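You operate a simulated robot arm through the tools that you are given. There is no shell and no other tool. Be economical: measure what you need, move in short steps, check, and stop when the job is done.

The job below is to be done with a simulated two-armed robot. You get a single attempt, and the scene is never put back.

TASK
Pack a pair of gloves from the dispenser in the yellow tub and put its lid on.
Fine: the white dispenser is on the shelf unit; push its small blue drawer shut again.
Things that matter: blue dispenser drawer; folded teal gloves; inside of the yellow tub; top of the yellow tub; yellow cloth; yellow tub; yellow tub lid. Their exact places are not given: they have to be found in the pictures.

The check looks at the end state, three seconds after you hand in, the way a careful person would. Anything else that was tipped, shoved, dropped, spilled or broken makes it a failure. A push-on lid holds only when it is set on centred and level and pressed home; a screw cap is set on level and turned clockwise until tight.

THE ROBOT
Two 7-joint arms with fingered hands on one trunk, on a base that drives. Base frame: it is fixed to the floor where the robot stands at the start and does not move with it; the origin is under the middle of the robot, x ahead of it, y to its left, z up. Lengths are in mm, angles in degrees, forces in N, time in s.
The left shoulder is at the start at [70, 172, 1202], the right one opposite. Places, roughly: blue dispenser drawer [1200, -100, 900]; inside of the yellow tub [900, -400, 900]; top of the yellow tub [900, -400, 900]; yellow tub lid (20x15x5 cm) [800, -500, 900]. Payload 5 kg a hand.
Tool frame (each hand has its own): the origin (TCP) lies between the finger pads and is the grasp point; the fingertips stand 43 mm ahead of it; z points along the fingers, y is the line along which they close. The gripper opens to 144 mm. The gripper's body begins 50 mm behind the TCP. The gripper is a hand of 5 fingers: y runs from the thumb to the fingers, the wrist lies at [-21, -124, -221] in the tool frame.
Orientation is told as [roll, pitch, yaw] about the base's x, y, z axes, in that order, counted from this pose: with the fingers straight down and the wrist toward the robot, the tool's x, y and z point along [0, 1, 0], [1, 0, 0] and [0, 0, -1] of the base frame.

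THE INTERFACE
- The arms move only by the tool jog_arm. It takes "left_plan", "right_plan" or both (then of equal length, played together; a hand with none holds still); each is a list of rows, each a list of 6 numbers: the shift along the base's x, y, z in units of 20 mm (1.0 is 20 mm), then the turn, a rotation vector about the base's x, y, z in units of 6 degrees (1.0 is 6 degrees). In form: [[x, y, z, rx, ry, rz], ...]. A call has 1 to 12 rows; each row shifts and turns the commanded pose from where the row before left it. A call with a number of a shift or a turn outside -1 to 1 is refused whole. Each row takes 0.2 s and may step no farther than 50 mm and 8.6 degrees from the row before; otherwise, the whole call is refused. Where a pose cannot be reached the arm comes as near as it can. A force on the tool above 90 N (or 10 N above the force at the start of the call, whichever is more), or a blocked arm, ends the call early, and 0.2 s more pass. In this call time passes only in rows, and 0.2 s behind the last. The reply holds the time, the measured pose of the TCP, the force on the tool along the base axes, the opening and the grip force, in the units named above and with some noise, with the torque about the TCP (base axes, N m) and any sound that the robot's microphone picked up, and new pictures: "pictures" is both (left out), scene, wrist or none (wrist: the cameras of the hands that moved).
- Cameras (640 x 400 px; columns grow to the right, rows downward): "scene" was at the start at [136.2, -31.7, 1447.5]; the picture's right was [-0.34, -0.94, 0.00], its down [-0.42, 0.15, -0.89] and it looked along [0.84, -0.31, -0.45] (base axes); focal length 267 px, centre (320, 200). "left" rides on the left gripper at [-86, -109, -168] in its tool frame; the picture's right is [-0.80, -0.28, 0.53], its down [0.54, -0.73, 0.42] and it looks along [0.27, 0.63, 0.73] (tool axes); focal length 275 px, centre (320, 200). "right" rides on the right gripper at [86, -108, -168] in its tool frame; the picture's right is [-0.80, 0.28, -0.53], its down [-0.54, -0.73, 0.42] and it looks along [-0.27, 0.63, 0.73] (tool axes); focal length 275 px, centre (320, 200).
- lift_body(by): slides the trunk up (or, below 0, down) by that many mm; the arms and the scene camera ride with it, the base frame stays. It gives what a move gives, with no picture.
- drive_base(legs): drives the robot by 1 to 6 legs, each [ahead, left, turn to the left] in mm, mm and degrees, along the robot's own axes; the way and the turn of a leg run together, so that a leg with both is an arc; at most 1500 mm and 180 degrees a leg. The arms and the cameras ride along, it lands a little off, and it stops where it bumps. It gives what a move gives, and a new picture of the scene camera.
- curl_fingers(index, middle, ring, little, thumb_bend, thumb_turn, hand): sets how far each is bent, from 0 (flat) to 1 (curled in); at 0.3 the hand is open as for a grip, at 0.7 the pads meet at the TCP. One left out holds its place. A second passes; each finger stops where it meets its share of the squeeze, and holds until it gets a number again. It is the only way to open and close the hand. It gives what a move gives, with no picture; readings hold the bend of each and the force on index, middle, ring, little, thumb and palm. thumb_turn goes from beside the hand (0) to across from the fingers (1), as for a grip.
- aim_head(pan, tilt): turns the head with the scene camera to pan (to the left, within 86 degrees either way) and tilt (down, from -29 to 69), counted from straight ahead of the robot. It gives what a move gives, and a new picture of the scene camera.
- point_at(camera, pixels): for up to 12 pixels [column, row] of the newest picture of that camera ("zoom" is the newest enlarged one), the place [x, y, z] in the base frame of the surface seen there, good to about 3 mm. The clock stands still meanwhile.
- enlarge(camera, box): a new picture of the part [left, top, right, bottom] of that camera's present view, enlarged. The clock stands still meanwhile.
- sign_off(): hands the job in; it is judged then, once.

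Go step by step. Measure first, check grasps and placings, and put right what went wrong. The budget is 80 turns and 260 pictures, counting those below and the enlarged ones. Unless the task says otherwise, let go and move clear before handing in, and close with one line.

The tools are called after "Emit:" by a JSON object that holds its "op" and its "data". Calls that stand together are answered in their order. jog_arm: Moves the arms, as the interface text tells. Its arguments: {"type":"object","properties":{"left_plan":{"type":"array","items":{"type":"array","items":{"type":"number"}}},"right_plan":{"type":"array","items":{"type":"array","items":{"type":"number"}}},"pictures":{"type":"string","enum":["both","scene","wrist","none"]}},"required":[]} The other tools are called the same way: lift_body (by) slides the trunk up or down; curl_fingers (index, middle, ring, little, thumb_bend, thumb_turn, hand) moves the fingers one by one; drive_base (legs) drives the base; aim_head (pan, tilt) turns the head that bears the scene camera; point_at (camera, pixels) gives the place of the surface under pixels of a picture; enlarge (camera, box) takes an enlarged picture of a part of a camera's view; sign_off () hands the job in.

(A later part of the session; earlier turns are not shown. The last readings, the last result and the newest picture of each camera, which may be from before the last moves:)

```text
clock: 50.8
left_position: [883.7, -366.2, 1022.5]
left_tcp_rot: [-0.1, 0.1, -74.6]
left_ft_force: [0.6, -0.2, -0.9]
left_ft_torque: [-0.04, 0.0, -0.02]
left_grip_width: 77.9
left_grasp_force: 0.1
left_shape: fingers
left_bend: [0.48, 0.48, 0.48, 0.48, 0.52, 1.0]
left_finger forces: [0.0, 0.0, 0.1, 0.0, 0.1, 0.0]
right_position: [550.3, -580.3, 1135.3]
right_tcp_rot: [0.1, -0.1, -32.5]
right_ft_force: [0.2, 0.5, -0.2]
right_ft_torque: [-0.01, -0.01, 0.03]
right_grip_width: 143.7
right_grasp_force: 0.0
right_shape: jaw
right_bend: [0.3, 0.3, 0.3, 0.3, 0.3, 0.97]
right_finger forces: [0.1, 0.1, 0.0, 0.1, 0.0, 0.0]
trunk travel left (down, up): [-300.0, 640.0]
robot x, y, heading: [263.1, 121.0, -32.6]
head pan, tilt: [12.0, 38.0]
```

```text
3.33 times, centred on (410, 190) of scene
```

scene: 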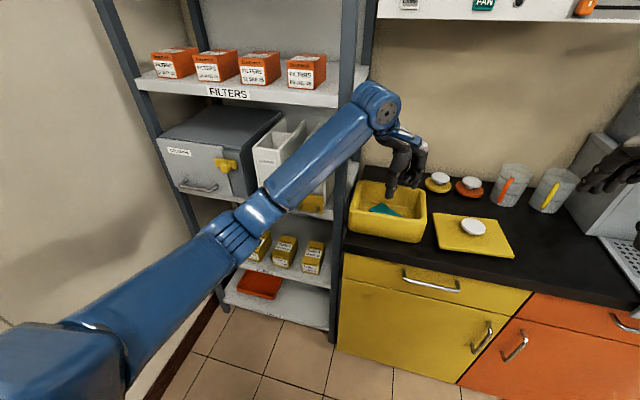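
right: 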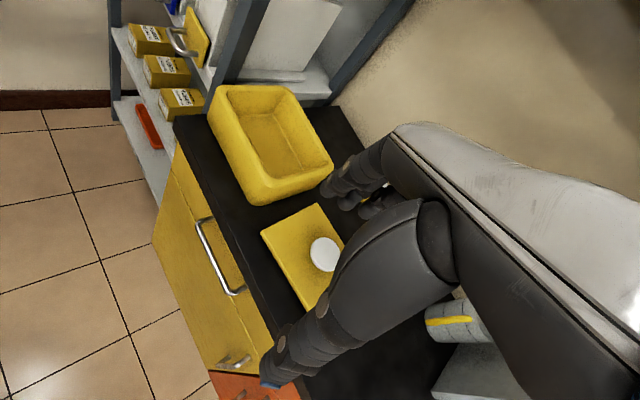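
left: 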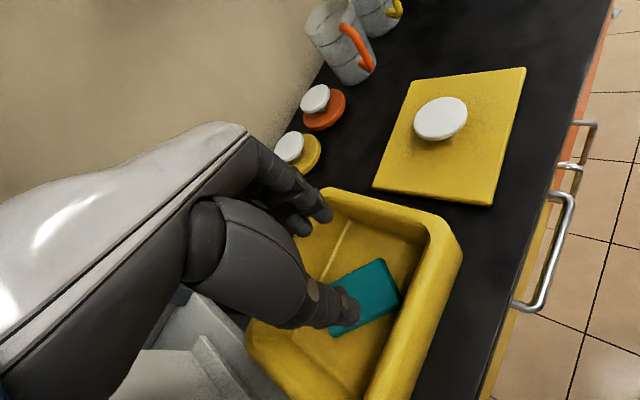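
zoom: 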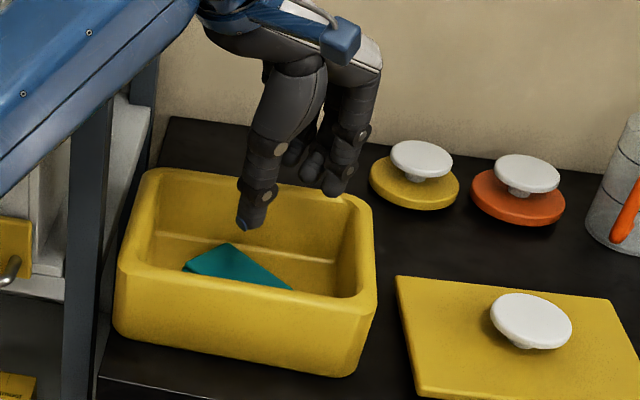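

The gloves lie flat inside the tub. Next I'll close the drawer: retreat, swing left, and turn the hand square again.

Emit:
{"op": "jog_arm", "data": {"left_plan": [[-1, 0.65, 0, 0, 0, 0], [-1, 0.65, 0, 0, 0, 0], [-1, 0.65, 0, 0, 0, 0], [-1, 0.65, 0, 0, 0, 0], [-1, 0.65, 0, 0, 0, 0], [-1, 0.65, 0, 0, 0, 0], [-1, 0.65, 0, 0, 0, 0], [-1, 0.65, 0, 0, 0, 0], [0.3, 1, 0, 0, 0, 1], [0.3, 1, 0, 0, 0, 1], [0.3, 1, 0, 0, 0, 1], [0.3, 1, 0, 0, 0, 1]], "pictures": "none"}}

Emit:
{"op": "jog_arm", "data": {"left_plan": [[0.3, 1, 0, 0, 0, 1], [0.3, 1, 0, 0, 0, 1], [0.3, 1, 0, 0, 0, 1], [0.3, 1, 0, 0, 0, 0], [0.3, 1, 0, 0, 0, 0], [0.3, 1, 0, 0, 0, 0], [0.3, 1, 0, 0, 0, 0], [0.3, 1, 0, 0, 0, 0], [0.3, 1, 0, 0, 0, 0], [0.3, 1, 0, 0, 0, 0], [0.3, 1, 0, 0, 0, 0], [0.3, 1, 0, 0, 0, 0]], "pictures": "both"}}

Emit:
{"op": "curl_fingers", "data": {"hand": "left", "index": 0.4, "middle": 0.4, "ring": 0.4, "little": 0.4, "thumb_bend": 0.3}}

```text
clock: 53.4
left_position: [749.0, -181.1, 1024.3]
left_tcp_rot: [0.0, 0.2, -50.5]
left_ft_force: [-0.8, 0.4, -0.7]
left_ft_torque: [-0.03, 0.01, -0.01]
left_grip_width: 78.0
left_grasp_force: 0.1
left_shape: fingers
left_bend: [0.48, 0.48, 0.48, 0.48, 0.52, 1.0]
left_finger forces: [0.0, 0.0, 0.2, 0.0, 0.0, 0.0]
right_position: [551.2, -579.2, 1135.4]
right_tcp_rot: [-0.2, -0.1, -32.5]
right_ft_force: [0.5, 0.5, 0.3]
right_ft_torque: [-0.04, 0.02, -0.09]
right_grip_width: 143.9
right_grasp_force: 0.2
right_shape: jaw
right_bend: [0.3, 0.3, 0.3, 0.3, 0.3, 0.97]
right_finger forces: [0.0, 0.1, 0.0, 0.0, 0.0, 0.0]
trunk travel left (down, up): [-300.0, 640.0]
robot x, y, heading: [264.6, 119.4, -32.4]
head pan, tilt: [12.0, 38.0]
```

```text
clock: 56.0
left_position: [846.7, 38.6, 1027.0]
left_tcp_rot: [-0.1, 0.3, -32.7]
left_ft_force: [0.3, 0.9, 0.1]
left_ft_torque: [0.0, -0.02, 0.01]
left_grip_width: 78.0
left_grasp_force: 0.0
left_shape: fingers
left_bend: [0.48, 0.48, 0.48, 0.48, 0.52, 1.0]
left_finger forces: [0.0, 0.1, 0.0, 0.1, 0.0, 0.1]
left hand out of reach, approached as far as the arm can: row 8, 9, 10, 11, 12
right_position: [551.7, -578.5, 1135.5]
right_tcp_rot: [-0.1, -0.1, -32.5]
right_ft_force: [0.3, 0.9, 0.6]
right_ft_torque: [-0.03, -0.05, 0.0]
right_grip_width: 143.8
right_grasp_force: 0.1
right_shape: jaw
right_bend: [0.3, 0.3, 0.3, 0.3, 0.3, 0.97]
right_finger forces: [0.0, 0.0, 0.0, 0.0, 0.0, 0.1]
trunk travel left (down, up): [-300.0, 640.0]
robot x, y, heading: [264.6, 121.5, -32.5]
head pan, tilt: [12.0, 38.0]
```

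scene: 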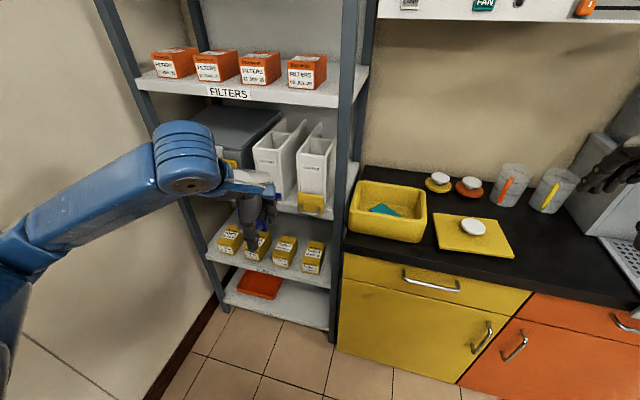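
left: 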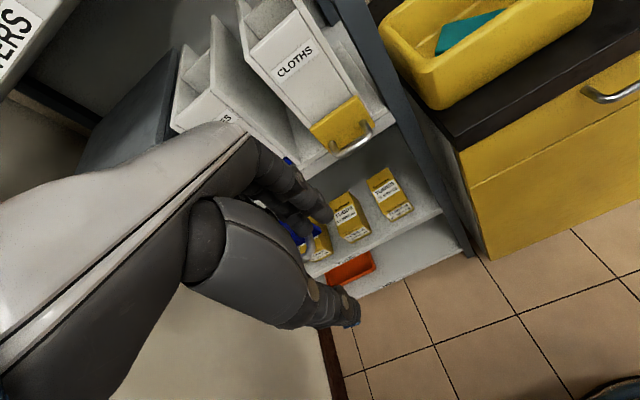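

```text
clock: 57.0
left_position: [846.4, 39.1, 1027.3]
left_tcp_rot: [0.0, 0.3, -32.6]
left_ft_force: [0.0, -1.1, -0.4]
left_ft_torque: [-0.02, 0.01, -0.01]
left_grip_width: 131.4
left_grasp_force: 0.0
left_shape: fingers
left_bend: [0.4, 0.4, 0.4, 0.4, 0.3, 0.98]
left_finger forces: [0.0, 0.0, 0.0, 0.0, 0.0, 0.1]
right_position: [550.6, -579.9, 1134.7]
right_tcp_rot: [-0.1, -0.1, -32.4]
right_ft_force: [-0.3, -0.4, 0.0]
right_ft_torque: [-0.03, -0.02, 0.0]
right_grip_width: 143.6
right_grasp_force: 0.1
right_shape: jaw
right_bend: [0.3, 0.3, 0.3, 0.3, 0.3, 0.97]
right_finger forces: [0.1, 0.0, 0.0, 0.0, 0.0, 0.1]
trunk travel left (down, up): [-300.0, 640.0]
robot x, y, heading: [261.1, 121.8, -32.5]
head pan, tilt: [12.0, 38.0]
```

The hand stopped at its inner reach limit (a≈689, b≈494). I'll push the panel above the handle instead; first I'll step ahead 40 mm to see where the commanded pose stands.

Emit:
{"op": "jog_arm", "data": {"left_plan": [[0.84, -0.545, 0, 0, 0, 0], [0.84, -0.545, 0, 0, 0, 0]], "pictures": "none"}}

```text
clock: 57.6
left_position: [880.9, 15.4, 1028.2]
left_tcp_rot: [0.0, 0.1, -32.6]
left_ft_force: [0.3, -0.3, 0.0]
left_ft_torque: [0.01, 0.04, 0.0]
left_grip_width: 131.7
left_grasp_force: 0.0
left_shape: fingers
left_bend: [0.4, 0.4, 0.4, 0.4, 0.3, 0.98]
left_finger forces: [0.0, 0.0, 0.0, 0.0, 0.0, 0.0]
right_position: [551.3, -580.9, 1133.2]
right_tcp_rot: [0.0, -0.1, -32.5]
right_ft_force: [-0.2, -0.4, -0.4]
right_ft_torque: [0.02, -0.01, 0.01]
right_grip_width: 144.0
right_grasp_force: 0.0
right_shape: jaw
right_bend: [0.3, 0.3, 0.3, 0.3, 0.3, 0.97]
right_finger forces: [0.0, 0.1, 0.1, 0.0, 0.0, 0.0]
trunk travel left (down, up): [-300.0, 640.0]
robot x, y, heading: [262.3, 120.7, -32.7]
head pan, tilt: [12.0, 38.0]
```

The commanded pose follows the measured one. I'll go left 58 mm, back 32 mm, then down so that the fingertips sit in front of the panel above the handle.

Emit:
{"op": "jog_arm", "data": {"left_plan": [[0.53, 0.81, 0, 0, 0, 0], [0.53, 0.81, 0, 0, 0, 0], [0.53, 0.81, 0, 0, 0, 0], [-0.67, 0.436, 0, 0, 0, 0], [-0.67, 0.436, 0, 0, 0, 0], [0, 0, -0.7, 0, 0, 0], [0, 0, -0.7, 0, 0, 0]], "pictures": "wrist"}}

Emit:
{"op": "enlarge", "data": {"camera": "left", "box": [220, 120, 420, 280]}}

Emit:
{"op": "enlarge", "data": {"camera": "scene", "box": [180, 130, 340, 250]}}

```text
clock: 59.2
left_position: [885.0, 81.1, 999.9]
left_tcp_rot: [0.0, 0.1, -32.5]
left_ft_force: [-0.2, -0.5, 0.7]
left_ft_torque: [0.02, -0.03, -0.02]
left_grip_width: 132.0
left_grasp_force: 0.1
left_shape: fingers
left_bend: [0.4, 0.4, 0.4, 0.4, 0.3, 0.98]
left_finger forces: [0.0, 0.0, 0.1, 0.0, 0.1, 0.0]
right_position: [550.4, -580.9, 1134.5]
right_tcp_rot: [-0.1, -0.1, -32.5]
right_ft_force: [0.0, 0.4, 0.0]
right_ft_torque: [-0.02, 0.0, 0.02]
right_grip_width: 143.7
right_grasp_force: 0.1
right_shape: jaw
right_bend: [0.3, 0.3, 0.3, 0.3, 0.3, 0.97]
right_finger forces: [0.1, 0.1, 0.0, 0.0, 0.0, 0.0]
trunk travel left (down, up): [-300.0, 640.0]
robot x, y, heading: [258.5, 119.1, -32.7]
head pan, tilt: [12.0, 38.0]
```

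left: 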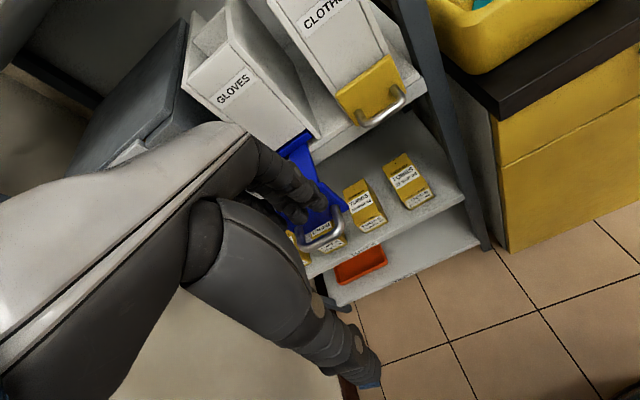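

```text
2.50 times, centred on (320, 200) of left
```

zoom: 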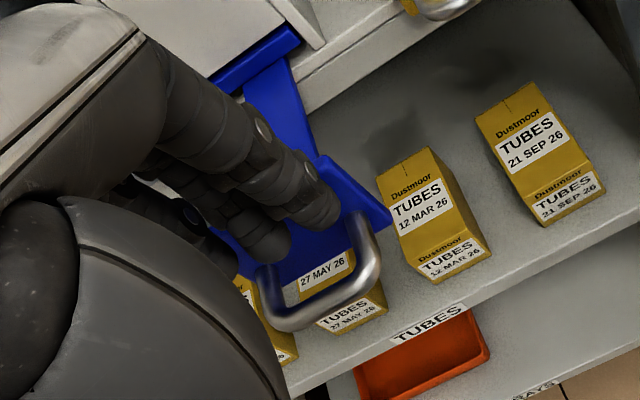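

```text
3.33 times, centred on (260, 190) of scene
```

zoom: 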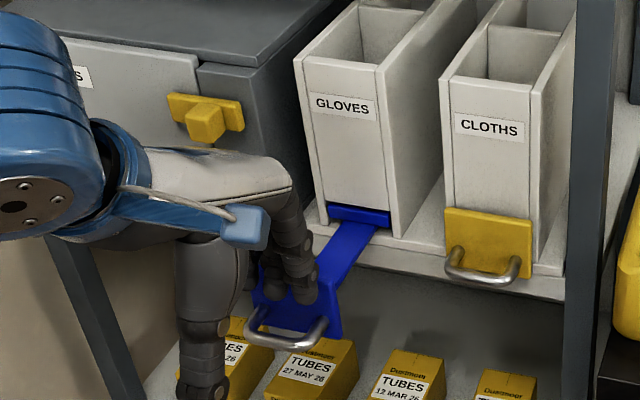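

I'll measure the fingertips against the panel's top edge.

Emit:
{"op": "enlarge", "data": {"camera": "left", "box": [260, 160, 380, 250]}}

Emit:
{"op": "point_at", "data": {"camera": "zoom", "pixels": [[215, 140], [260, 130], [120, 185], [275, 60], [370, 140], [310, 170], [240, 230], [330, 240], [160, 240]]}}

```text
4.44 times, centred on (320, 205) of left
```

zoom: 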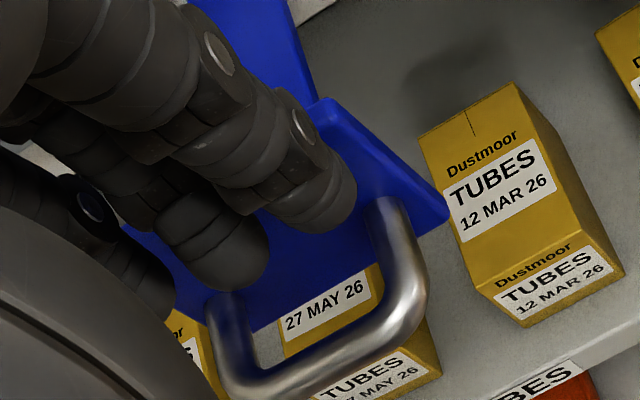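

```text
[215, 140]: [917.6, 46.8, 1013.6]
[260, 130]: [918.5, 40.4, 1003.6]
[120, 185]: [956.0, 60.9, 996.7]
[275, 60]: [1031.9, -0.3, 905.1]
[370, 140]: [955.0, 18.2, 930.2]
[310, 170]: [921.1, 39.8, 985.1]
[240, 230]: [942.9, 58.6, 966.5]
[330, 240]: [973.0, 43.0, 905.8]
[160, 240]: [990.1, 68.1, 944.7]
```

The panel face is at a≈791 and the fingertips at about a≈760–770, z≈960. I'll go down 30 mm and push ahead 130 mm.

Emit:
{"op": "jog_arm", "data": {"left_plan": [[0, 0, -0.75, 0, 0, 0], [0, 0, -0.75, 0, 0, 0], [0.63, -0.41, 0, 0, 0, 0], [0.63, -0.41, 0, 0, 0, 0], [0.63, -0.41, 0, 0, 0, 0], [0.63, -0.41, 0, 0, 0, 0], [0.63, -0.41, 0, 0, 0, 0], [0.63, -0.41, 0, 0, 0, 0], [0.63, -0.41, 0, 0, 0, 0], [0.63, -0.41, 0, 0, 0, 0]], "pictures": "none"}}

Emit:
{"op": "enlarge", "data": {"camera": "scene", "box": [180, 130, 340, 250]}}

```text
clock: 61.4
left_position: [987.2, 14.1, 969.9]
left_tcp_rot: [0.0, 0.1, -32.6]
left_ft_force: [0.0, 0.9, -0.5]
left_ft_torque: [-0.01, 0.01, -0.03]
left_grip_width: 131.7
left_grasp_force: 0.1
left_shape: fingers
left_bend: [0.4, 0.4, 0.4, 0.4, 0.3, 0.98]
left_finger forces: [0.1, 0.8, 0.0, 0.0, 0.1, 0.0]
right_position: [552.4, -580.0, 1135.3]
right_tcp_rot: [0.0, -0.2, -32.5]
right_ft_force: [0.5, -0.1, 0.8]
right_ft_torque: [0.02, 0.02, -0.02]
right_grip_width: 143.9
right_grasp_force: 0.0
right_shape: jaw
right_bend: [0.3, 0.3, 0.3, 0.3, 0.3, 0.97]
right_finger forces: [0.0, 0.0, 0.0, 0.1, 0.0, 0.0]
trunk travel left (down, up): [-300.0, 640.0]
robot x, y, heading: [264.3, 120.4, -32.4]
head pan, tilt: [12.0, 38.0]
```

```text
3.33 times, centred on (260, 190) of scene
```

zoom: 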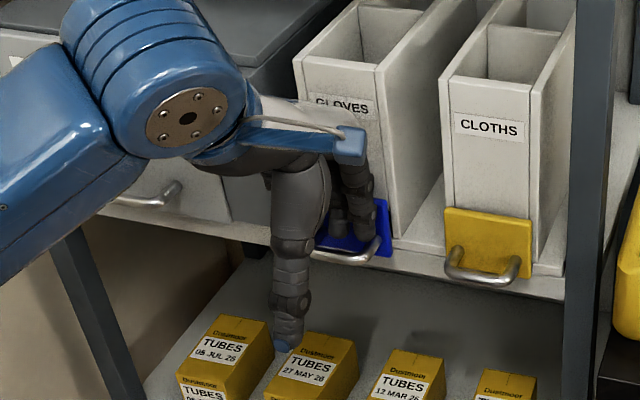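

The drawer is sliding in. I'll continue in small steps until it bottoms.

Emit:
{"op": "jog_arm", "data": {"left_plan": [[0.25, -0.164, 0, 0, 0, 0], [0.25, -0.164, 0, 0, 0, 0], [0.25, -0.164, 0, 0, 0, 0]], "pictures": "none"}}

Emit:
{"op": "jog_arm", "data": {"left_plan": [[0.2, -0.13, 0, 0, 0, 0], [0.1, -0.066, 0, 0, 0, 0]], "pictures": "wrist"}}

Emit:
{"op": "enlarge", "data": {"camera": "scene", "box": [200, 150, 320, 230]}}

```text
clock: 62.2
left_position: [1000.4, 8.2, 972.2]
left_tcp_rot: [-0.1, 0.0, -32.6]
left_ft_force: [-12.5, 7.2, 10.1]
left_ft_torque: [-0.13, -0.44, 0.14]
left_grip_width: 131.6
left_grasp_force: 8.2
left_shape: fingers
left_bend: [0.4, 0.45, 0.4, 0.4, 0.3, 0.98]
left_finger forces: [0.0, 16.6, 0.1, 0.0, 0.1, 0.1]
right_position: [549.6, -579.1, 1135.5]
right_tcp_rot: [0.0, -0.3, -32.4]
right_ft_force: [0.3, -0.3, 0.7]
right_ft_torque: [-0.01, -0.01, 0.01]
right_grip_width: 143.9
right_grasp_force: 0.0
right_shape: jaw
right_bend: [0.3, 0.3, 0.3, 0.3, 0.3, 0.97]
right_finger forces: [0.1, 0.1, 0.1, 0.0, 0.0, 0.0]
trunk travel left (down, up): [-300.0, 640.0]
robot x, y, heading: [262.7, 121.9, -32.3]
head pan, tilt: [12.0, 38.0]
```

```text
clock: 62.8
left_position: [1005.6, 4.1, 973.0]
left_tcp_rot: [0.1, -0.1, -32.6]
left_ft_force: [-21.1, 12.8, 16.6]
left_ft_torque: [-0.08, -0.68, 0.37]
left_grip_width: 128.6
left_grasp_force: 15.2
left_shape: fingers
left_bend: [0.42, 0.48, 0.42, 0.4, 0.3, 0.98]
left_finger forces: [3.3, 21.3, 5.1, 0.0, 0.0, 0.0]
right_position: [547.5, -578.5, 1137.0]
right_tcp_rot: [-0.1, -0.3, -32.5]
right_ft_force: [0.7, 0.1, 0.3]
right_ft_torque: [0.01, -0.01, -0.01]
right_grip_width: 143.8
right_grasp_force: 0.0
right_shape: jaw
right_bend: [0.3, 0.3, 0.3, 0.3, 0.3, 0.97]
right_finger forces: [0.1, 0.0, 0.0, 0.0, 0.0, 0.0]
trunk travel left (down, up): [-300.0, 640.0]
robot x, y, heading: [263.3, 118.9, -32.5]
head pan, tilt: [12.0, 38.0]
```

left: 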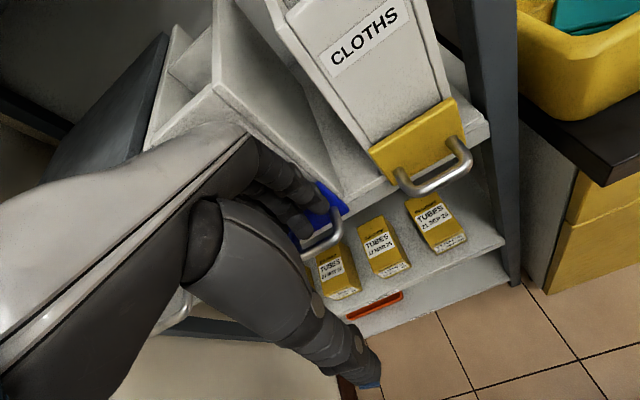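

```text
5.00 times, centred on (260, 190) of scene
```

zoom: 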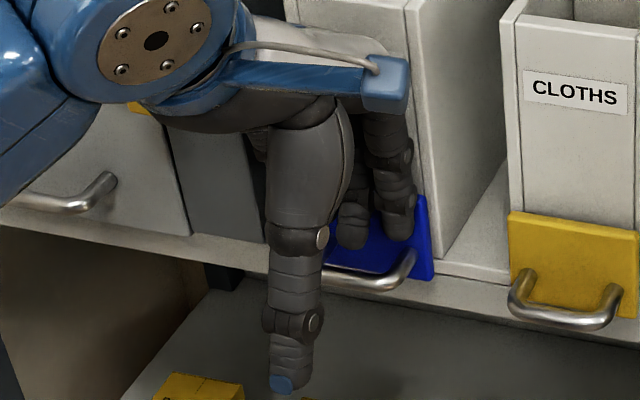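

About 25 N resistance, so the drawer should be home. I'll back off, rise and check it.

Emit:
{"op": "jog_arm", "data": {"left_plan": [[-0.84, 0.545, 0, 0, 0, 0], [-0.84, 0.545, 0.5, 0, 0, 0], [-0.84, 0.545, 1, 0, 0, 0], [-0.84, 0.545, 1, 0, 0, 0], [-0.84, 0.545, 1, 0, 0, 0], [-0.545, -0.84, 1, 0, 0, 0], [-0.545, -0.84, 0, 0, 0, 0], [-0.545, -0.84, 0, 0, 0, 0], [-0.545, -0.84, 0, 0, 0, 0], [-0.545, -0.84, 0, 0, 0, 0], [-0.545, -0.84, 0, 0, 0, 0]], "pictures": "scene"}}

Emit:
{"op": "enlarge", "data": {"camera": "scene", "box": [220, 130, 340, 230]}}

```text
clock: 65.2
left_position: [858.7, -45.5, 1060.9]
left_tcp_rot: [0.1, 0.2, -32.5]
left_ft_force: [-0.3, -0.9, -0.1]
left_ft_torque: [-0.02, -0.04, -0.01]
left_grip_width: 131.7
left_grasp_force: 0.1
left_shape: fingers
left_bend: [0.4, 0.4, 0.4, 0.4, 0.3, 0.98]
left_finger forces: [0.1, 0.0, 0.0, 0.0, 0.0, 0.1]
right_position: [550.9, -580.4, 1134.8]
right_tcp_rot: [0.0, -0.1, -32.5]
right_ft_force: [1.5, -0.6, -0.1]
right_ft_torque: [0.01, -0.01, -0.03]
right_grip_width: 143.8
right_grasp_force: 0.1
right_shape: jaw
right_bend: [0.3, 0.3, 0.3, 0.3, 0.3, 0.97]
right_finger forces: [0.0, 0.0, 0.0, 0.1, 0.0, 0.0]
trunk travel left (down, up): [-300.0, 640.0]
robot x, y, heading: [263.5, 123.7, -32.5]
head pan, tilt: [12.0, 38.0]
```

scene: 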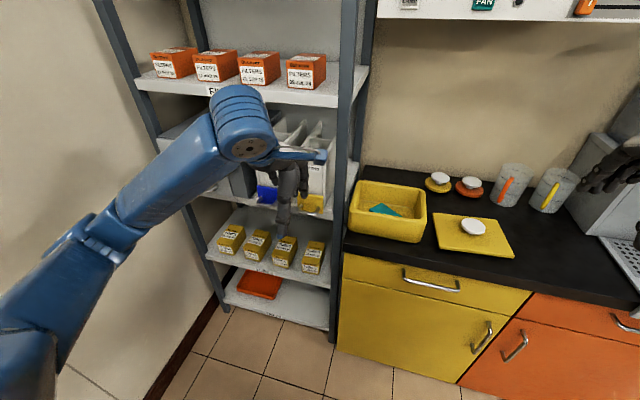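

```text
4.00 times, centred on (280, 180) of scene
```

zoom: 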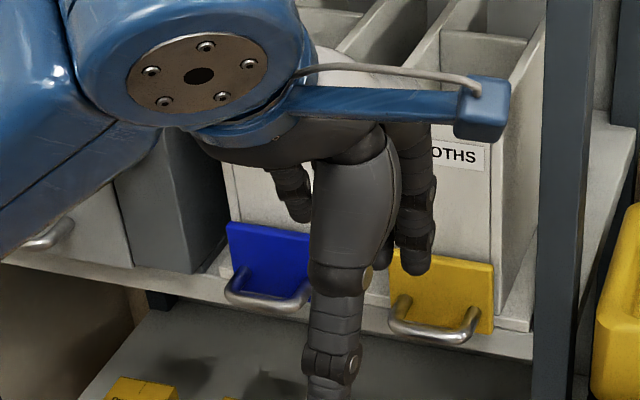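

I'll check the face plane of the blue drawer against its starting position.

Emit:
{"op": "point_at", "data": {"camera": "zoom", "pixels": [[235, 230], [300, 245], [270, 255], [232, 260], [298, 265]]}}

Emit:
{"op": "jog_arm", "data": {"left_plan": [[-0.545, -0.84, 0, 0, 0, 0], [-0.545, -0.84, 0, 0, 0, 0], [-0.545, -0.84, 0, 0, 0, 0], [-0.545, -0.84, 0, 0, 0, 0]], "pictures": "scene"}}

Emit:
{"op": "enlarge", "data": {"camera": "scene", "box": [220, 110, 340, 230]}}

```text
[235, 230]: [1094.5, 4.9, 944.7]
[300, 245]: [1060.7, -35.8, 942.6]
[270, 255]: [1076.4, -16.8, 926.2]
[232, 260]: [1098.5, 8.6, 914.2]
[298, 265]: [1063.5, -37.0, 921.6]
```

```text
clock: 66.2
left_position: [813.3, -111.5, 1059.3]
left_tcp_rot: [0.1, 0.1, -32.7]
left_ft_force: [-0.1, -0.8, -0.8]
left_ft_torque: [0.03, -0.07, -0.03]
left_grip_width: 131.7
left_grasp_force: 0.1
left_shape: fingers
left_bend: [0.4, 0.4, 0.4, 0.4, 0.3, 0.98]
left_finger forces: [0.0, 0.0, 0.0, 0.0, 0.0, 0.1]
right_position: [549.9, -580.7, 1133.9]
right_tcp_rot: [0.0, -0.1, -32.5]
right_ft_force: [-1.0, -0.4, 0.3]
right_ft_torque: [0.05, -0.03, 0.0]
right_grip_width: 143.9
right_grasp_force: 0.2
right_shape: jaw
right_bend: [0.3, 0.3, 0.3, 0.3, 0.3, 0.97]
right_finger forces: [0.0, 0.1, 0.1, 0.1, 0.0, 0.0]
trunk travel left (down, up): [-300.0, 640.0]
robot x, y, heading: [260.7, 122.1, -32.5]
head pan, tilt: [12.0, 38.0]
```

scene: 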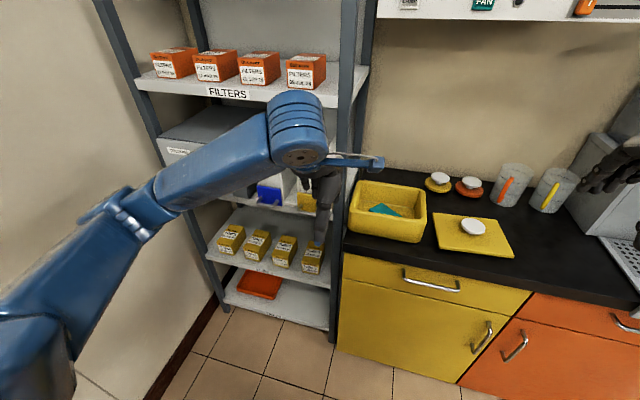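

```text
3.33 times, centred on (280, 170) of scene
```

zoom: 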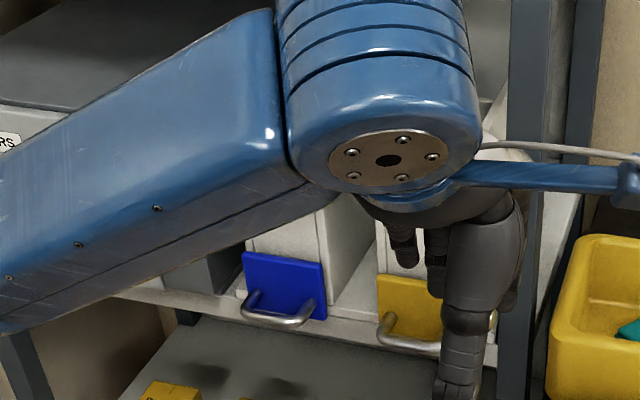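

The drawer face is back at a≈913, so it's closed. I'll park the left hand further left and measure the lid and knob precisely.

Emit:
{"op": "jog_arm", "data": {"left_plan": [[0.54, 0.84, 0.5, 0, 0, 0], [0.54, 0.84, 0.5, 0, 0, 0], [0.54, 0.84, 0.5, 0, 0, 0], [0.54, 0.84, 0.5, 0, 0, 0], [0.54, 0.84, 0.5, 0, 0, 0], [0.54, 0.84, 0.5, 0, 0, 0]], "pictures": "none"}}

Emit:
{"op": "aim_head", "data": {"pan": -12, "tilt": 42}}

Emit:
{"op": "enlarge", "data": {"camera": "scene", "box": [220, 90, 420, 230]}}

```text
clock: 67.6
left_position: [879.9, -9.6, 1118.9]
left_tcp_rot: [0.1, 0.1, -32.5]
left_ft_force: [0.1, 0.5, 0.1]
left_ft_torque: [-0.02, 0.01, 0.0]
left_grip_width: 131.8
left_grasp_force: 0.1
left_shape: fingers
left_bend: [0.4, 0.4, 0.4, 0.4, 0.3, 0.98]
left_finger forces: [0.0, 0.0, 0.1, 0.0, 0.0, 0.0]
right_position: [551.9, -579.4, 1134.6]
right_tcp_rot: [-0.1, -0.1, -32.6]
right_ft_force: [0.0, -0.5, 0.9]
right_ft_torque: [-0.02, -0.02, 0.01]
right_grip_width: 143.9
right_grasp_force: 0.0
right_shape: jaw
right_bend: [0.3, 0.3, 0.3, 0.3, 0.3, 0.97]
right_finger forces: [0.1, 0.1, 0.0, 0.1, 0.1, 0.0]
trunk travel left (down, up): [-300.0, 640.0]
robot x, y, heading: [259.7, 120.5, -32.5]
head pan, tilt: [12.0, 38.0]
```

```text
clock: 68.5
left_position: [879.0, -10.7, 1120.1]
left_tcp_rot: [0.0, 0.1, -32.7]
left_ft_force: [-1.4, 0.1, -0.2]
left_ft_torque: [0.02, -0.02, 0.01]
left_grip_width: 131.9
left_grasp_force: 0.1
left_shape: fingers
left_bend: [0.4, 0.4, 0.4, 0.4, 0.3, 0.98]
left_finger forces: [0.0, 0.0, 0.0, 0.1, 0.1, 0.1]
right_position: [551.5, -580.1, 1133.8]
right_tcp_rot: [-0.1, 0.0, -32.4]
right_ft_force: [-0.9, 0.4, 0.1]
right_ft_torque: [0.02, 0.0, -0.02]
right_grip_width: 143.7
right_grasp_force: 0.1
right_shape: jaw
right_bend: [0.3, 0.3, 0.3, 0.3, 0.3, 0.97]
right_finger forces: [0.0, 0.1, 0.1, 0.0, 0.0, 0.0]
trunk travel left (down, up): [-300.0, 640.0]
robot x, y, heading: [265.2, 125.2, -32.5]
head pan, tilt: [-12.0, 42.0]
```

scene: 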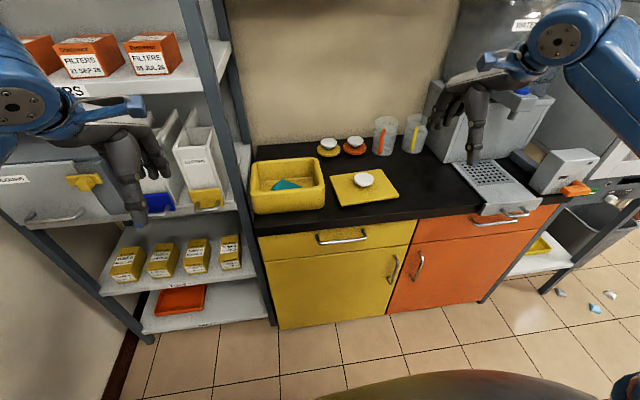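

```text
2.86 times, centred on (320, 160) of scene
```

zoom: 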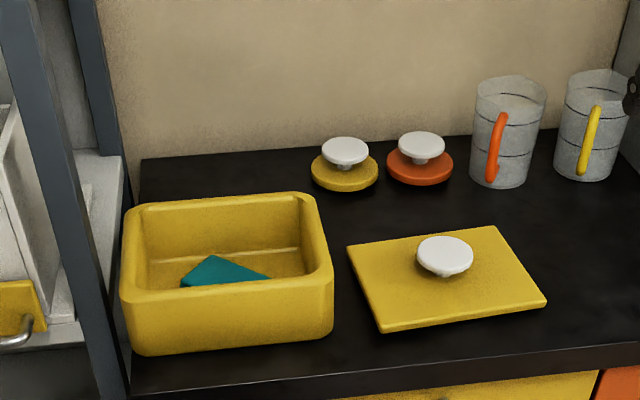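

Measuring the lid's corners, the knob and the tub rim in this zoom.

Emit:
{"op": "point_at", "data": {"camera": "zoom", "pixels": [[352, 248], [493, 230], [541, 298], [383, 324], [445, 250], [420, 252], [471, 254], [445, 239], [445, 264], [385, 290], [443, 276], [382, 332]]}}

Emit:
{"op": "point_at", "data": {"camera": "zoom", "pixels": [[130, 205], [315, 196], [330, 268], [125, 295], [140, 204], [308, 200], [225, 198], [225, 289], [324, 230], [128, 250], [145, 287], [318, 275]]}}

```text
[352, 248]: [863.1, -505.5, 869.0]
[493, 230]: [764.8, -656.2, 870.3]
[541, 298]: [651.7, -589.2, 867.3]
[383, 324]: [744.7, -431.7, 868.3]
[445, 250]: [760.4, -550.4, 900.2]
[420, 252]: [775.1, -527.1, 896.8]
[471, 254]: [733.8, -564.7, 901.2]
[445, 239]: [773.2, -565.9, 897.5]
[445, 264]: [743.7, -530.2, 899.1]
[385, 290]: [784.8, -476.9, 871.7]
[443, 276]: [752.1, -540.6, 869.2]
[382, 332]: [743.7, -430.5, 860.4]
```

```text
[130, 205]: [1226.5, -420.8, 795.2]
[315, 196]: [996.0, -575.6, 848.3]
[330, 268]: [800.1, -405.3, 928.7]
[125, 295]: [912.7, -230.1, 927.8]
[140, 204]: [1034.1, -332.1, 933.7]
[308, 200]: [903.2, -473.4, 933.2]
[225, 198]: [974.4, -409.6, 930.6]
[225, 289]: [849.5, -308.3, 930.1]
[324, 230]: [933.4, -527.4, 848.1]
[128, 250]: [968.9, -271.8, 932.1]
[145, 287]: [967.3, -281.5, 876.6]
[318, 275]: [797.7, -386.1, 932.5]
```

The lid centre is about (a 932, b -46), heading ≈-32°, with a knob of about 50 mm there, top z≈900. I need the tub's edges more exactly, so a stronger zoom.

Emit:
{"op": "enlarge", "data": {"camera": "scene", "box": [242, 150, 338, 216]}}

Emit:
{"op": "point_at", "data": {"camera": "zoom", "pixels": [[100, 70], [100, 85], [280, 55], [280, 62], [460, 50], [460, 62], [200, 290], [200, 275], [320, 285], [440, 260], [440, 270], [320, 262]]}}

Emit:
{"op": "point_at", "data": {"camera": "zoom", "pixels": [[60, 150], [70, 150], [85, 150], [66, 220], [80, 220], [540, 140], [525, 140], [510, 140], [550, 200], [530, 200], [515, 180], [95, 180]]}}

```text
6.06 times, centred on (290, 183) of scene
```

zoom: 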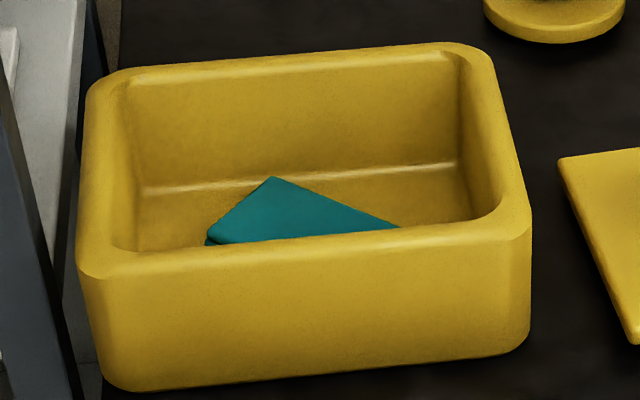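

```text
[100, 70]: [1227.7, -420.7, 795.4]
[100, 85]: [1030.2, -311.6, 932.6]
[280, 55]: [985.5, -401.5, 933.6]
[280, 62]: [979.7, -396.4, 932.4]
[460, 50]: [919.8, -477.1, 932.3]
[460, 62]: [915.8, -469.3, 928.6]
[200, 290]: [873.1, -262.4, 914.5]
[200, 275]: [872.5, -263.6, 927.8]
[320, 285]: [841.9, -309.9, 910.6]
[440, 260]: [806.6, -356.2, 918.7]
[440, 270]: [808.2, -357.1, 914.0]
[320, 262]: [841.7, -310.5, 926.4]
```

```text
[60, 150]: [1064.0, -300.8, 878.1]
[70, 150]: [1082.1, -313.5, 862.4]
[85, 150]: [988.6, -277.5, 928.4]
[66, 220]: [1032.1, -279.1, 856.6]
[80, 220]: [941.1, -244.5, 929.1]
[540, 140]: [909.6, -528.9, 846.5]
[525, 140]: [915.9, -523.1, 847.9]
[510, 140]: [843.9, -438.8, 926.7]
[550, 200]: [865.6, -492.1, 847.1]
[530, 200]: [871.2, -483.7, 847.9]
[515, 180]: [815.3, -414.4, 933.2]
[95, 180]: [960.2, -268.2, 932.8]
```

The tub centre is about (a 960, b 199), heading ≈-34.5°. I'll bring the right hand over the knob, with ring and little fingers curled and thumb, index and middle open.

Emit:
{"op": "curl_fingers", "data": {"hand": "right", "index": 0.42, "middle": 0.42, "ring": 1, "little": 1, "thumb_bend": 0.42, "thumb_turn": 1}}

Emit:
{"op": "jog_arm", "data": {"right_plan": [[0.932, 0.149, -1, 0, 0, 0], [0.932, 0.149, -1, 0, 0, 0], [0.932, 0.149, -1, 0, 0, 0], [0.932, 0.149, -1, 0, 0, 0], [0.932, 0.149, -1, 0, 0, 0], [0.932, 0.149, -1, 0, 0, 0], [0.932, 0.149, -1, 0, 0, 0], [0.932, 0.149, 0, 0, 0, 0], [0.932, 0.149, 0, 0, 0, 0], [0.932, 0.149, 0, 0, 0, 0], [0.932, 0.149, 0, 0, 0, 0]]}}

Emit:
{"op": "enlarge", "data": {"camera": "right", "box": [160, 100, 480, 300]}}

Emit:
{"op": "enlarge", "data": {"camera": "scene", "box": [300, 110, 440, 220]}}

```text
clock: 69.5
left_position: [880.3, -9.8, 1119.1]
left_tcp_rot: [0.0, 0.1, -32.6]
left_ft_force: [1.0, 0.3, 0.7]
left_ft_torque: [0.0, 0.01, 0.01]
left_grip_width: 131.9
left_grasp_force: 0.0
left_shape: fingers
left_bend: [0.4, 0.4, 0.4, 0.4, 0.3, 0.98]
left_finger forces: [0.1, 0.0, 0.0, 0.0, 0.0, 0.1]
right_position: [549.9, -580.0, 1134.7]
right_tcp_rot: [0.0, -0.2, -32.4]
right_ft_force: [0.1, 0.5, 0.1]
right_ft_torque: [-0.01, 0.03, -0.02]
right_grip_width: 107.8
right_grasp_force: 0.1
right_shape: fingers
right_bend: [0.42, 0.42, 1.0, 1.0, 0.42, 0.99]
right_finger forces: [0.0, 0.1, 0.1, 0.1, 0.1, 0.1]
trunk travel left (down, up): [-300.0, 640.0]
robot x, y, heading: [265.0, 124.5, -32.6]
head pan, tilt: [-12.0, 42.0]
```

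```text
clock: 71.9
left_position: [880.6, -9.2, 1117.9]
left_tcp_rot: [0.0, 0.2, -32.6]
left_ft_force: [0.4, -0.3, -0.7]
left_ft_torque: [-0.02, -0.01, -0.02]
left_grip_width: 131.8
left_grasp_force: 0.1
left_shape: fingers
left_bend: [0.4, 0.4, 0.4, 0.4, 0.3, 0.98]
left_finger forces: [0.1, 0.0, 0.0, 0.0, 0.0, 0.0]
right_position: [755.6, -547.8, 993.7]
right_tcp_rot: [-0.1, 0.0, -32.5]
right_ft_force: [-0.1, -0.5, 0.7]
right_ft_torque: [0.03, 0.04, 0.0]
right_grip_width: 107.9
right_grasp_force: 0.1
right_shape: fingers
right_bend: [0.42, 0.42, 1.0, 1.0, 0.42, 0.99]
right_finger forces: [0.0, 0.0, 0.1, 0.1, 0.0, 0.0]
trunk travel left (down, up): [-300.0, 640.0]
robot x, y, heading: [264.0, 125.0, -32.4]
head pan, tilt: [-12.0, 42.0]
```

scene: 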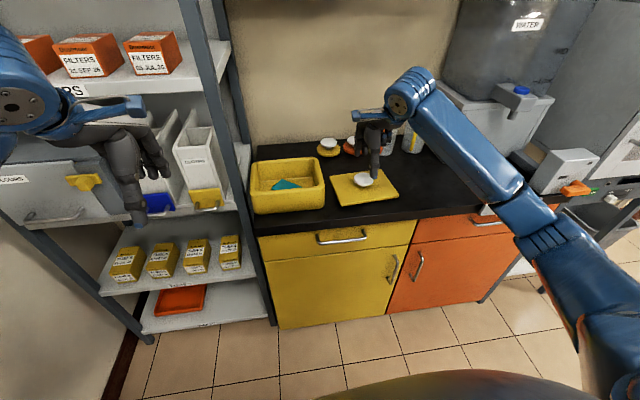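
right: 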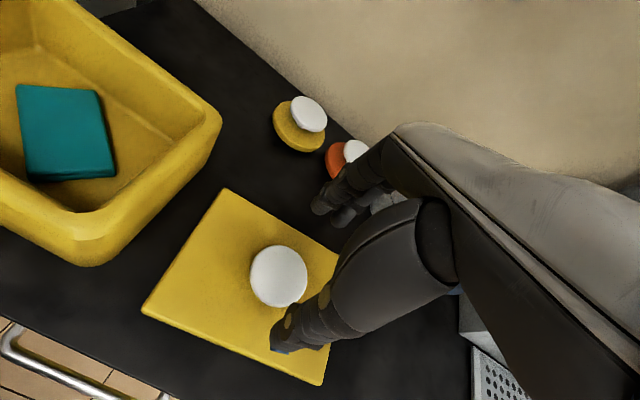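

```text
2.00 times, centred on (320, 200) of right
```

zoom: 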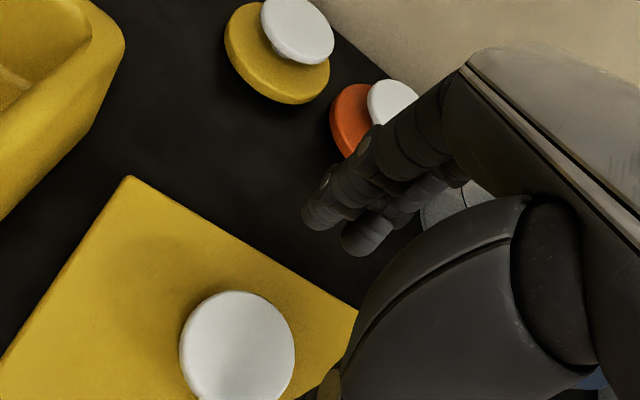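

```text
3.64 times, centred on (370, 165) of scene
```

zoom: 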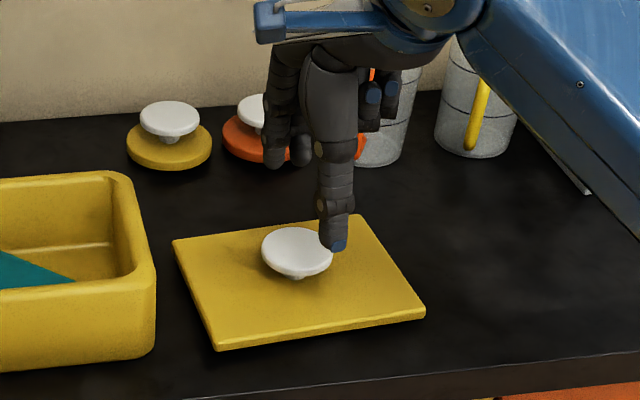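

The TCP stands over the knob. I'll verify the knob centre with the right camera and read tub and lid edges from above.

Emit:
{"op": "point_at", "data": {"camera": "right", "pixels": [[279, 276], [253, 276], [304, 276], [279, 249], [279, 303], [226, 191], [145, 310], [318, 382], [335, 257], [216, 120], [100, 262], [90, 215]]}}

```text
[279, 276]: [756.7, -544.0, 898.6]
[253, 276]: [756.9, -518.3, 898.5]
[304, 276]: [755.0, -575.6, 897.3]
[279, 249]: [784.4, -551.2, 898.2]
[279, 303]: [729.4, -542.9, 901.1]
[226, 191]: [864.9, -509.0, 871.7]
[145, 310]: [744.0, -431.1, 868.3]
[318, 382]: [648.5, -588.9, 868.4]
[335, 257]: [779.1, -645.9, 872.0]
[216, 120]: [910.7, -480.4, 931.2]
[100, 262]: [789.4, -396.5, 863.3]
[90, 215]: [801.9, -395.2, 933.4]
```

The knob is 57 mm wide with its centre at (756, -547), right under the TCP. I'll descend 74 mm and close.

Emit:
{"op": "jog_arm", "data": {"right_plan": [[0, 0, -0.93, 0, 0, 0], [0, 0, -0.93, 0, 0, 0], [0, 0, -0.92, 0, 0, 0], [0, 0, -0.92, 0, 0, 0]], "pictures": "wrist"}}

Emit:
{"op": "enlarge", "data": {"camera": "scene", "box": [300, 110, 440, 220]}}

```text
clock: 72.9
left_position: [880.2, -10.7, 1118.3]
left_tcp_rot: [0.1, 0.1, -32.6]
left_ft_force: [0.1, -1.2, 0.6]
left_ft_torque: [0.02, 0.0, -0.01]
left_grip_width: 132.0
left_grasp_force: 0.1
left_shape: fingers
left_bend: [0.4, 0.4, 0.4, 0.4, 0.3, 0.98]
left_finger forces: [0.1, 0.1, 0.0, 0.0, 0.0, 0.0]
right_position: [755.2, -547.1, 919.4]
right_tcp_rot: [0.1, -0.1, -32.5]
right_ft_force: [-0.3, 0.7, 0.7]
right_ft_torque: [-0.01, -0.02, -0.01]
right_grip_width: 108.1
right_grasp_force: 0.3
right_shape: fingers
right_bend: [0.42, 0.42, 1.0, 1.0, 0.42, 0.99]
right_finger forces: [0.0, 0.7, 0.0, 0.0, 0.1, 0.1]
trunk travel left (down, up): [-300.0, 640.0]
robot x, y, heading: [261.7, 118.8, -32.5]
head pan, tilt: [-12.0, 42.0]
```

right: 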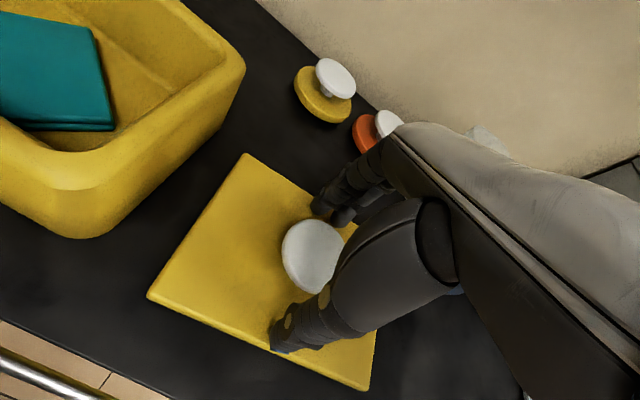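

```text
3.64 times, centred on (370, 165) of scene
```

zoom: 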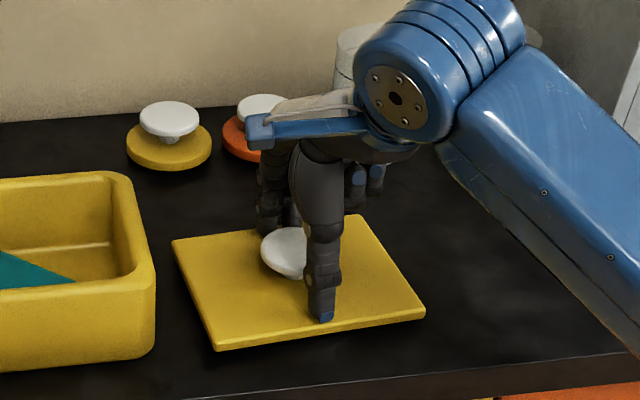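

The thumb and fingers are aligned with the knob along a. I'll rise 3 mm and close on it.

Emit:
{"op": "jog_arm", "data": {"right_plan": [[0, 0, 0.15, 0, 0, 0]], "pictures": "none"}}

Emit:
{"op": "curl_fingers", "data": {"hand": "right", "index": 0.54, "middle": 0.54, "thumb_bend": 0.54}}

Emit:
{"op": "curl_fingers", "data": {"hand": "right", "index": 0.66, "middle": 0.66, "thumb_bend": 0.66}}

Emit:
{"op": "enlarge", "data": {"camera": "right", "box": [130, 130, 450, 400]}}

Emit:
{"op": "enlarge", "data": {"camera": "scene", "box": [300, 110, 440, 220]}}

```text
clock: 73.3
left_position: [878.3, -10.0, 1120.3]
left_tcp_rot: [0.0, 0.1, -32.6]
left_ft_force: [-0.5, -0.4, -0.1]
left_ft_torque: [0.0, -0.05, 0.0]
left_grip_width: 131.8
left_grasp_force: 0.1
left_shape: fingers
left_bend: [0.4, 0.4, 0.4, 0.4, 0.3, 0.98]
left_finger forces: [0.1, 0.0, 0.0, 0.1, 0.0, 0.1]
right_position: [755.2, -548.0, 922.2]
right_tcp_rot: [0.1, -0.1, -32.4]
right_ft_force: [0.0, 0.6, -0.2]
right_ft_torque: [0.0, 0.03, 0.0]
right_grip_width: 107.9
right_grasp_force: 0.2
right_shape: fingers
right_bend: [0.42, 0.42, 1.0, 1.0, 0.42, 0.99]
right_finger forces: [0.0, 0.0, 0.0, 0.0, 0.0, 0.1]
trunk travel left (down, up): [-300.0, 640.0]
robot x, y, heading: [261.9, 121.2, -32.5]
head pan, tilt: [-12.0, 42.0]
```

```text
clock: 74.3
left_position: [879.7, -10.7, 1118.3]
left_tcp_rot: [0.0, 0.0, -32.6]
left_ft_force: [0.9, 0.0, -0.6]
left_ft_torque: [0.05, 0.01, 0.02]
left_grip_width: 131.5
left_grasp_force: 0.0
left_shape: fingers
left_bend: [0.4, 0.4, 0.4, 0.4, 0.3, 0.98]
left_finger forces: [0.1, 0.0, 0.0, 0.0, 0.0, 0.1]
right_position: [755.5, -547.3, 921.9]
right_tcp_rot: [-0.1, -0.1, -32.5]
right_ft_force: [0.0, 0.0, 0.5]
right_ft_torque: [0.0, -0.01, 0.0]
right_grip_width: 65.8
right_grasp_force: 1.8
right_shape: fingers
right_bend: [0.53, 0.54, 1.0, 1.0, 0.54, 1.0]
right_finger forces: [0.7, 0.0, 0.1, 0.0, 0.9, 0.0]
trunk travel left (down, up): [-300.0, 640.0]
robot x, y, heading: [265.9, 122.9, -32.5]
head pan, tilt: [-12.0, 42.0]
```

```text
clock: 75.3
left_position: [879.9, -10.8, 1119.9]
left_tcp_rot: [0.0, 0.1, -32.6]
left_ft_force: [-0.5, 0.1, 0.3]
left_ft_torque: [0.0, 0.03, -0.03]
left_grip_width: 131.9
left_grasp_force: 0.1
left_shape: fingers
left_bend: [0.4, 0.4, 0.4, 0.4, 0.3, 0.98]
left_finger forces: [0.0, 0.0, 0.0, 0.1, 0.1, 0.0]
right_position: [756.1, -546.9, 922.4]
right_tcp_rot: [0.0, -0.1, -32.5]
right_ft_force: [0.8, -0.4, 2.1]
right_ft_torque: [0.08, 0.06, 0.01]
right_grip_width: 61.1
right_grasp_force: 16.9
right_shape: fingers
right_bend: [0.56, 0.61, 1.0, 1.0, 0.56, 1.0]
right_finger forces: [9.9, 6.6, 0.0, 0.1, 17.2, 0.0]
trunk travel left (down, up): [-300.0, 640.0]
robot x, y, heading: [262.5, 124.6, -32.2]
head pan, tilt: [-12.0, 42.0]
```

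```text
1.48 times, centred on (290, 265) of right
```

zoom: 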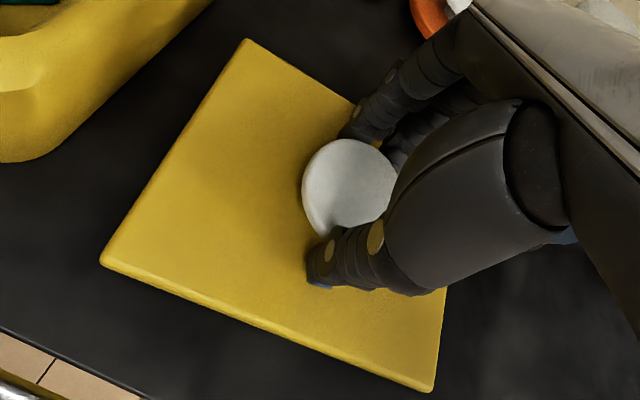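

```text
3.64 times, centred on (370, 165) of scene
```

zoom: 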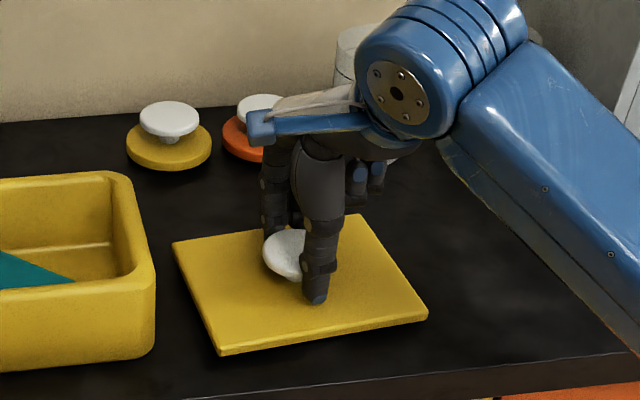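

Gripped at about 17 N, centred on the knob. I'll lift and check.

Emit:
{"op": "jog_arm", "data": {"right_plan": [[0, 0, 0.4, 0, 0, 0], [0, 0, 0.6, 0, 0, 0], [0, 0, 1, 0, 0, 0], [0, 0, 1, 0, 0, 0], [0, 0, 1, 0, 0, 0], [0, 0, 1, 0, 0, 0], [0, 0, 1, 0, 0, 0]]}}

Emit:
{"op": "enlarge", "data": {"camera": "scene", "box": [240, 90, 440, 220]}}

```text
clock: 76.9
left_position: [880.5, -9.7, 1119.6]
left_tcp_rot: [0.0, 0.1, -32.6]
left_ft_force: [-0.1, -0.1, -0.2]
left_ft_torque: [-0.02, 0.0, -0.03]
left_grip_width: 131.9
left_grasp_force: 0.0
left_shape: fingers
left_bend: [0.4, 0.4, 0.4, 0.4, 0.3, 0.98]
left_finger forces: [0.0, 0.0, 0.0, 0.0, 0.1, 0.1]
right_position: [756.7, -546.4, 1044.6]
right_tcp_rot: [0.0, -0.1, -32.3]
right_ft_force: [-0.5, 0.6, -1.1]
right_ft_torque: [0.0, -0.01, 0.01]
right_grip_width: 61.3
right_grasp_force: 17.5
right_shape: fingers
right_bend: [0.56, 0.61, 1.0, 1.0, 0.56, 1.0]
right_finger forces: [9.8, 7.2, 0.0, 0.0, 17.2, 0.0]
trunk travel left (down, up): [-300.0, 640.0]
robot x, y, heading: [264.1, 122.7, -32.3]
head pan, tilt: [-12.0, 42.0]
```

scene: 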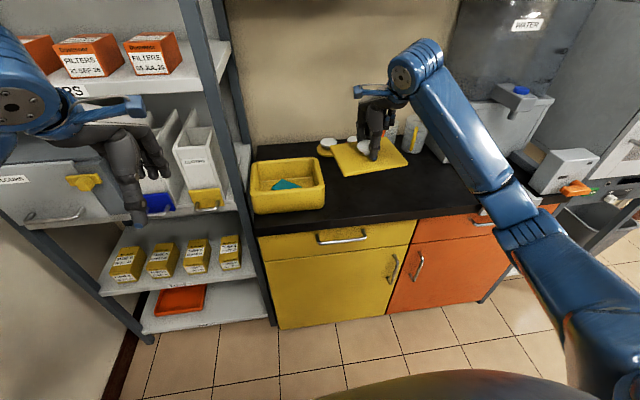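
right: 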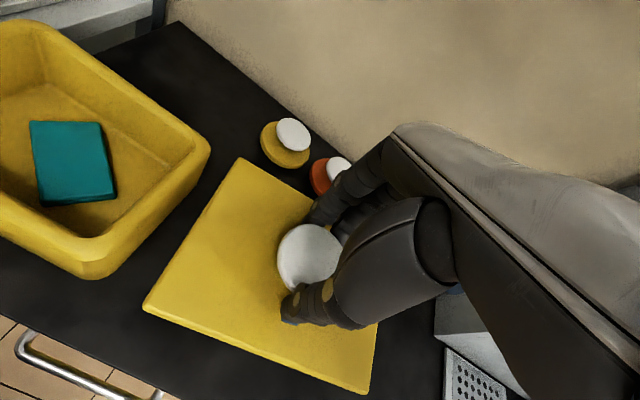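

```text
3.08 times, centred on (340, 155) of scene
```

zoom: 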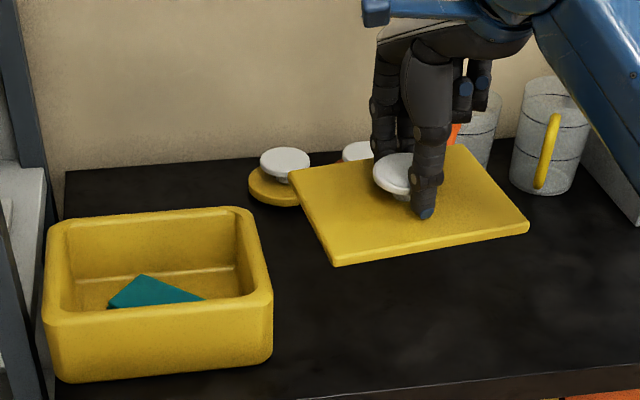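

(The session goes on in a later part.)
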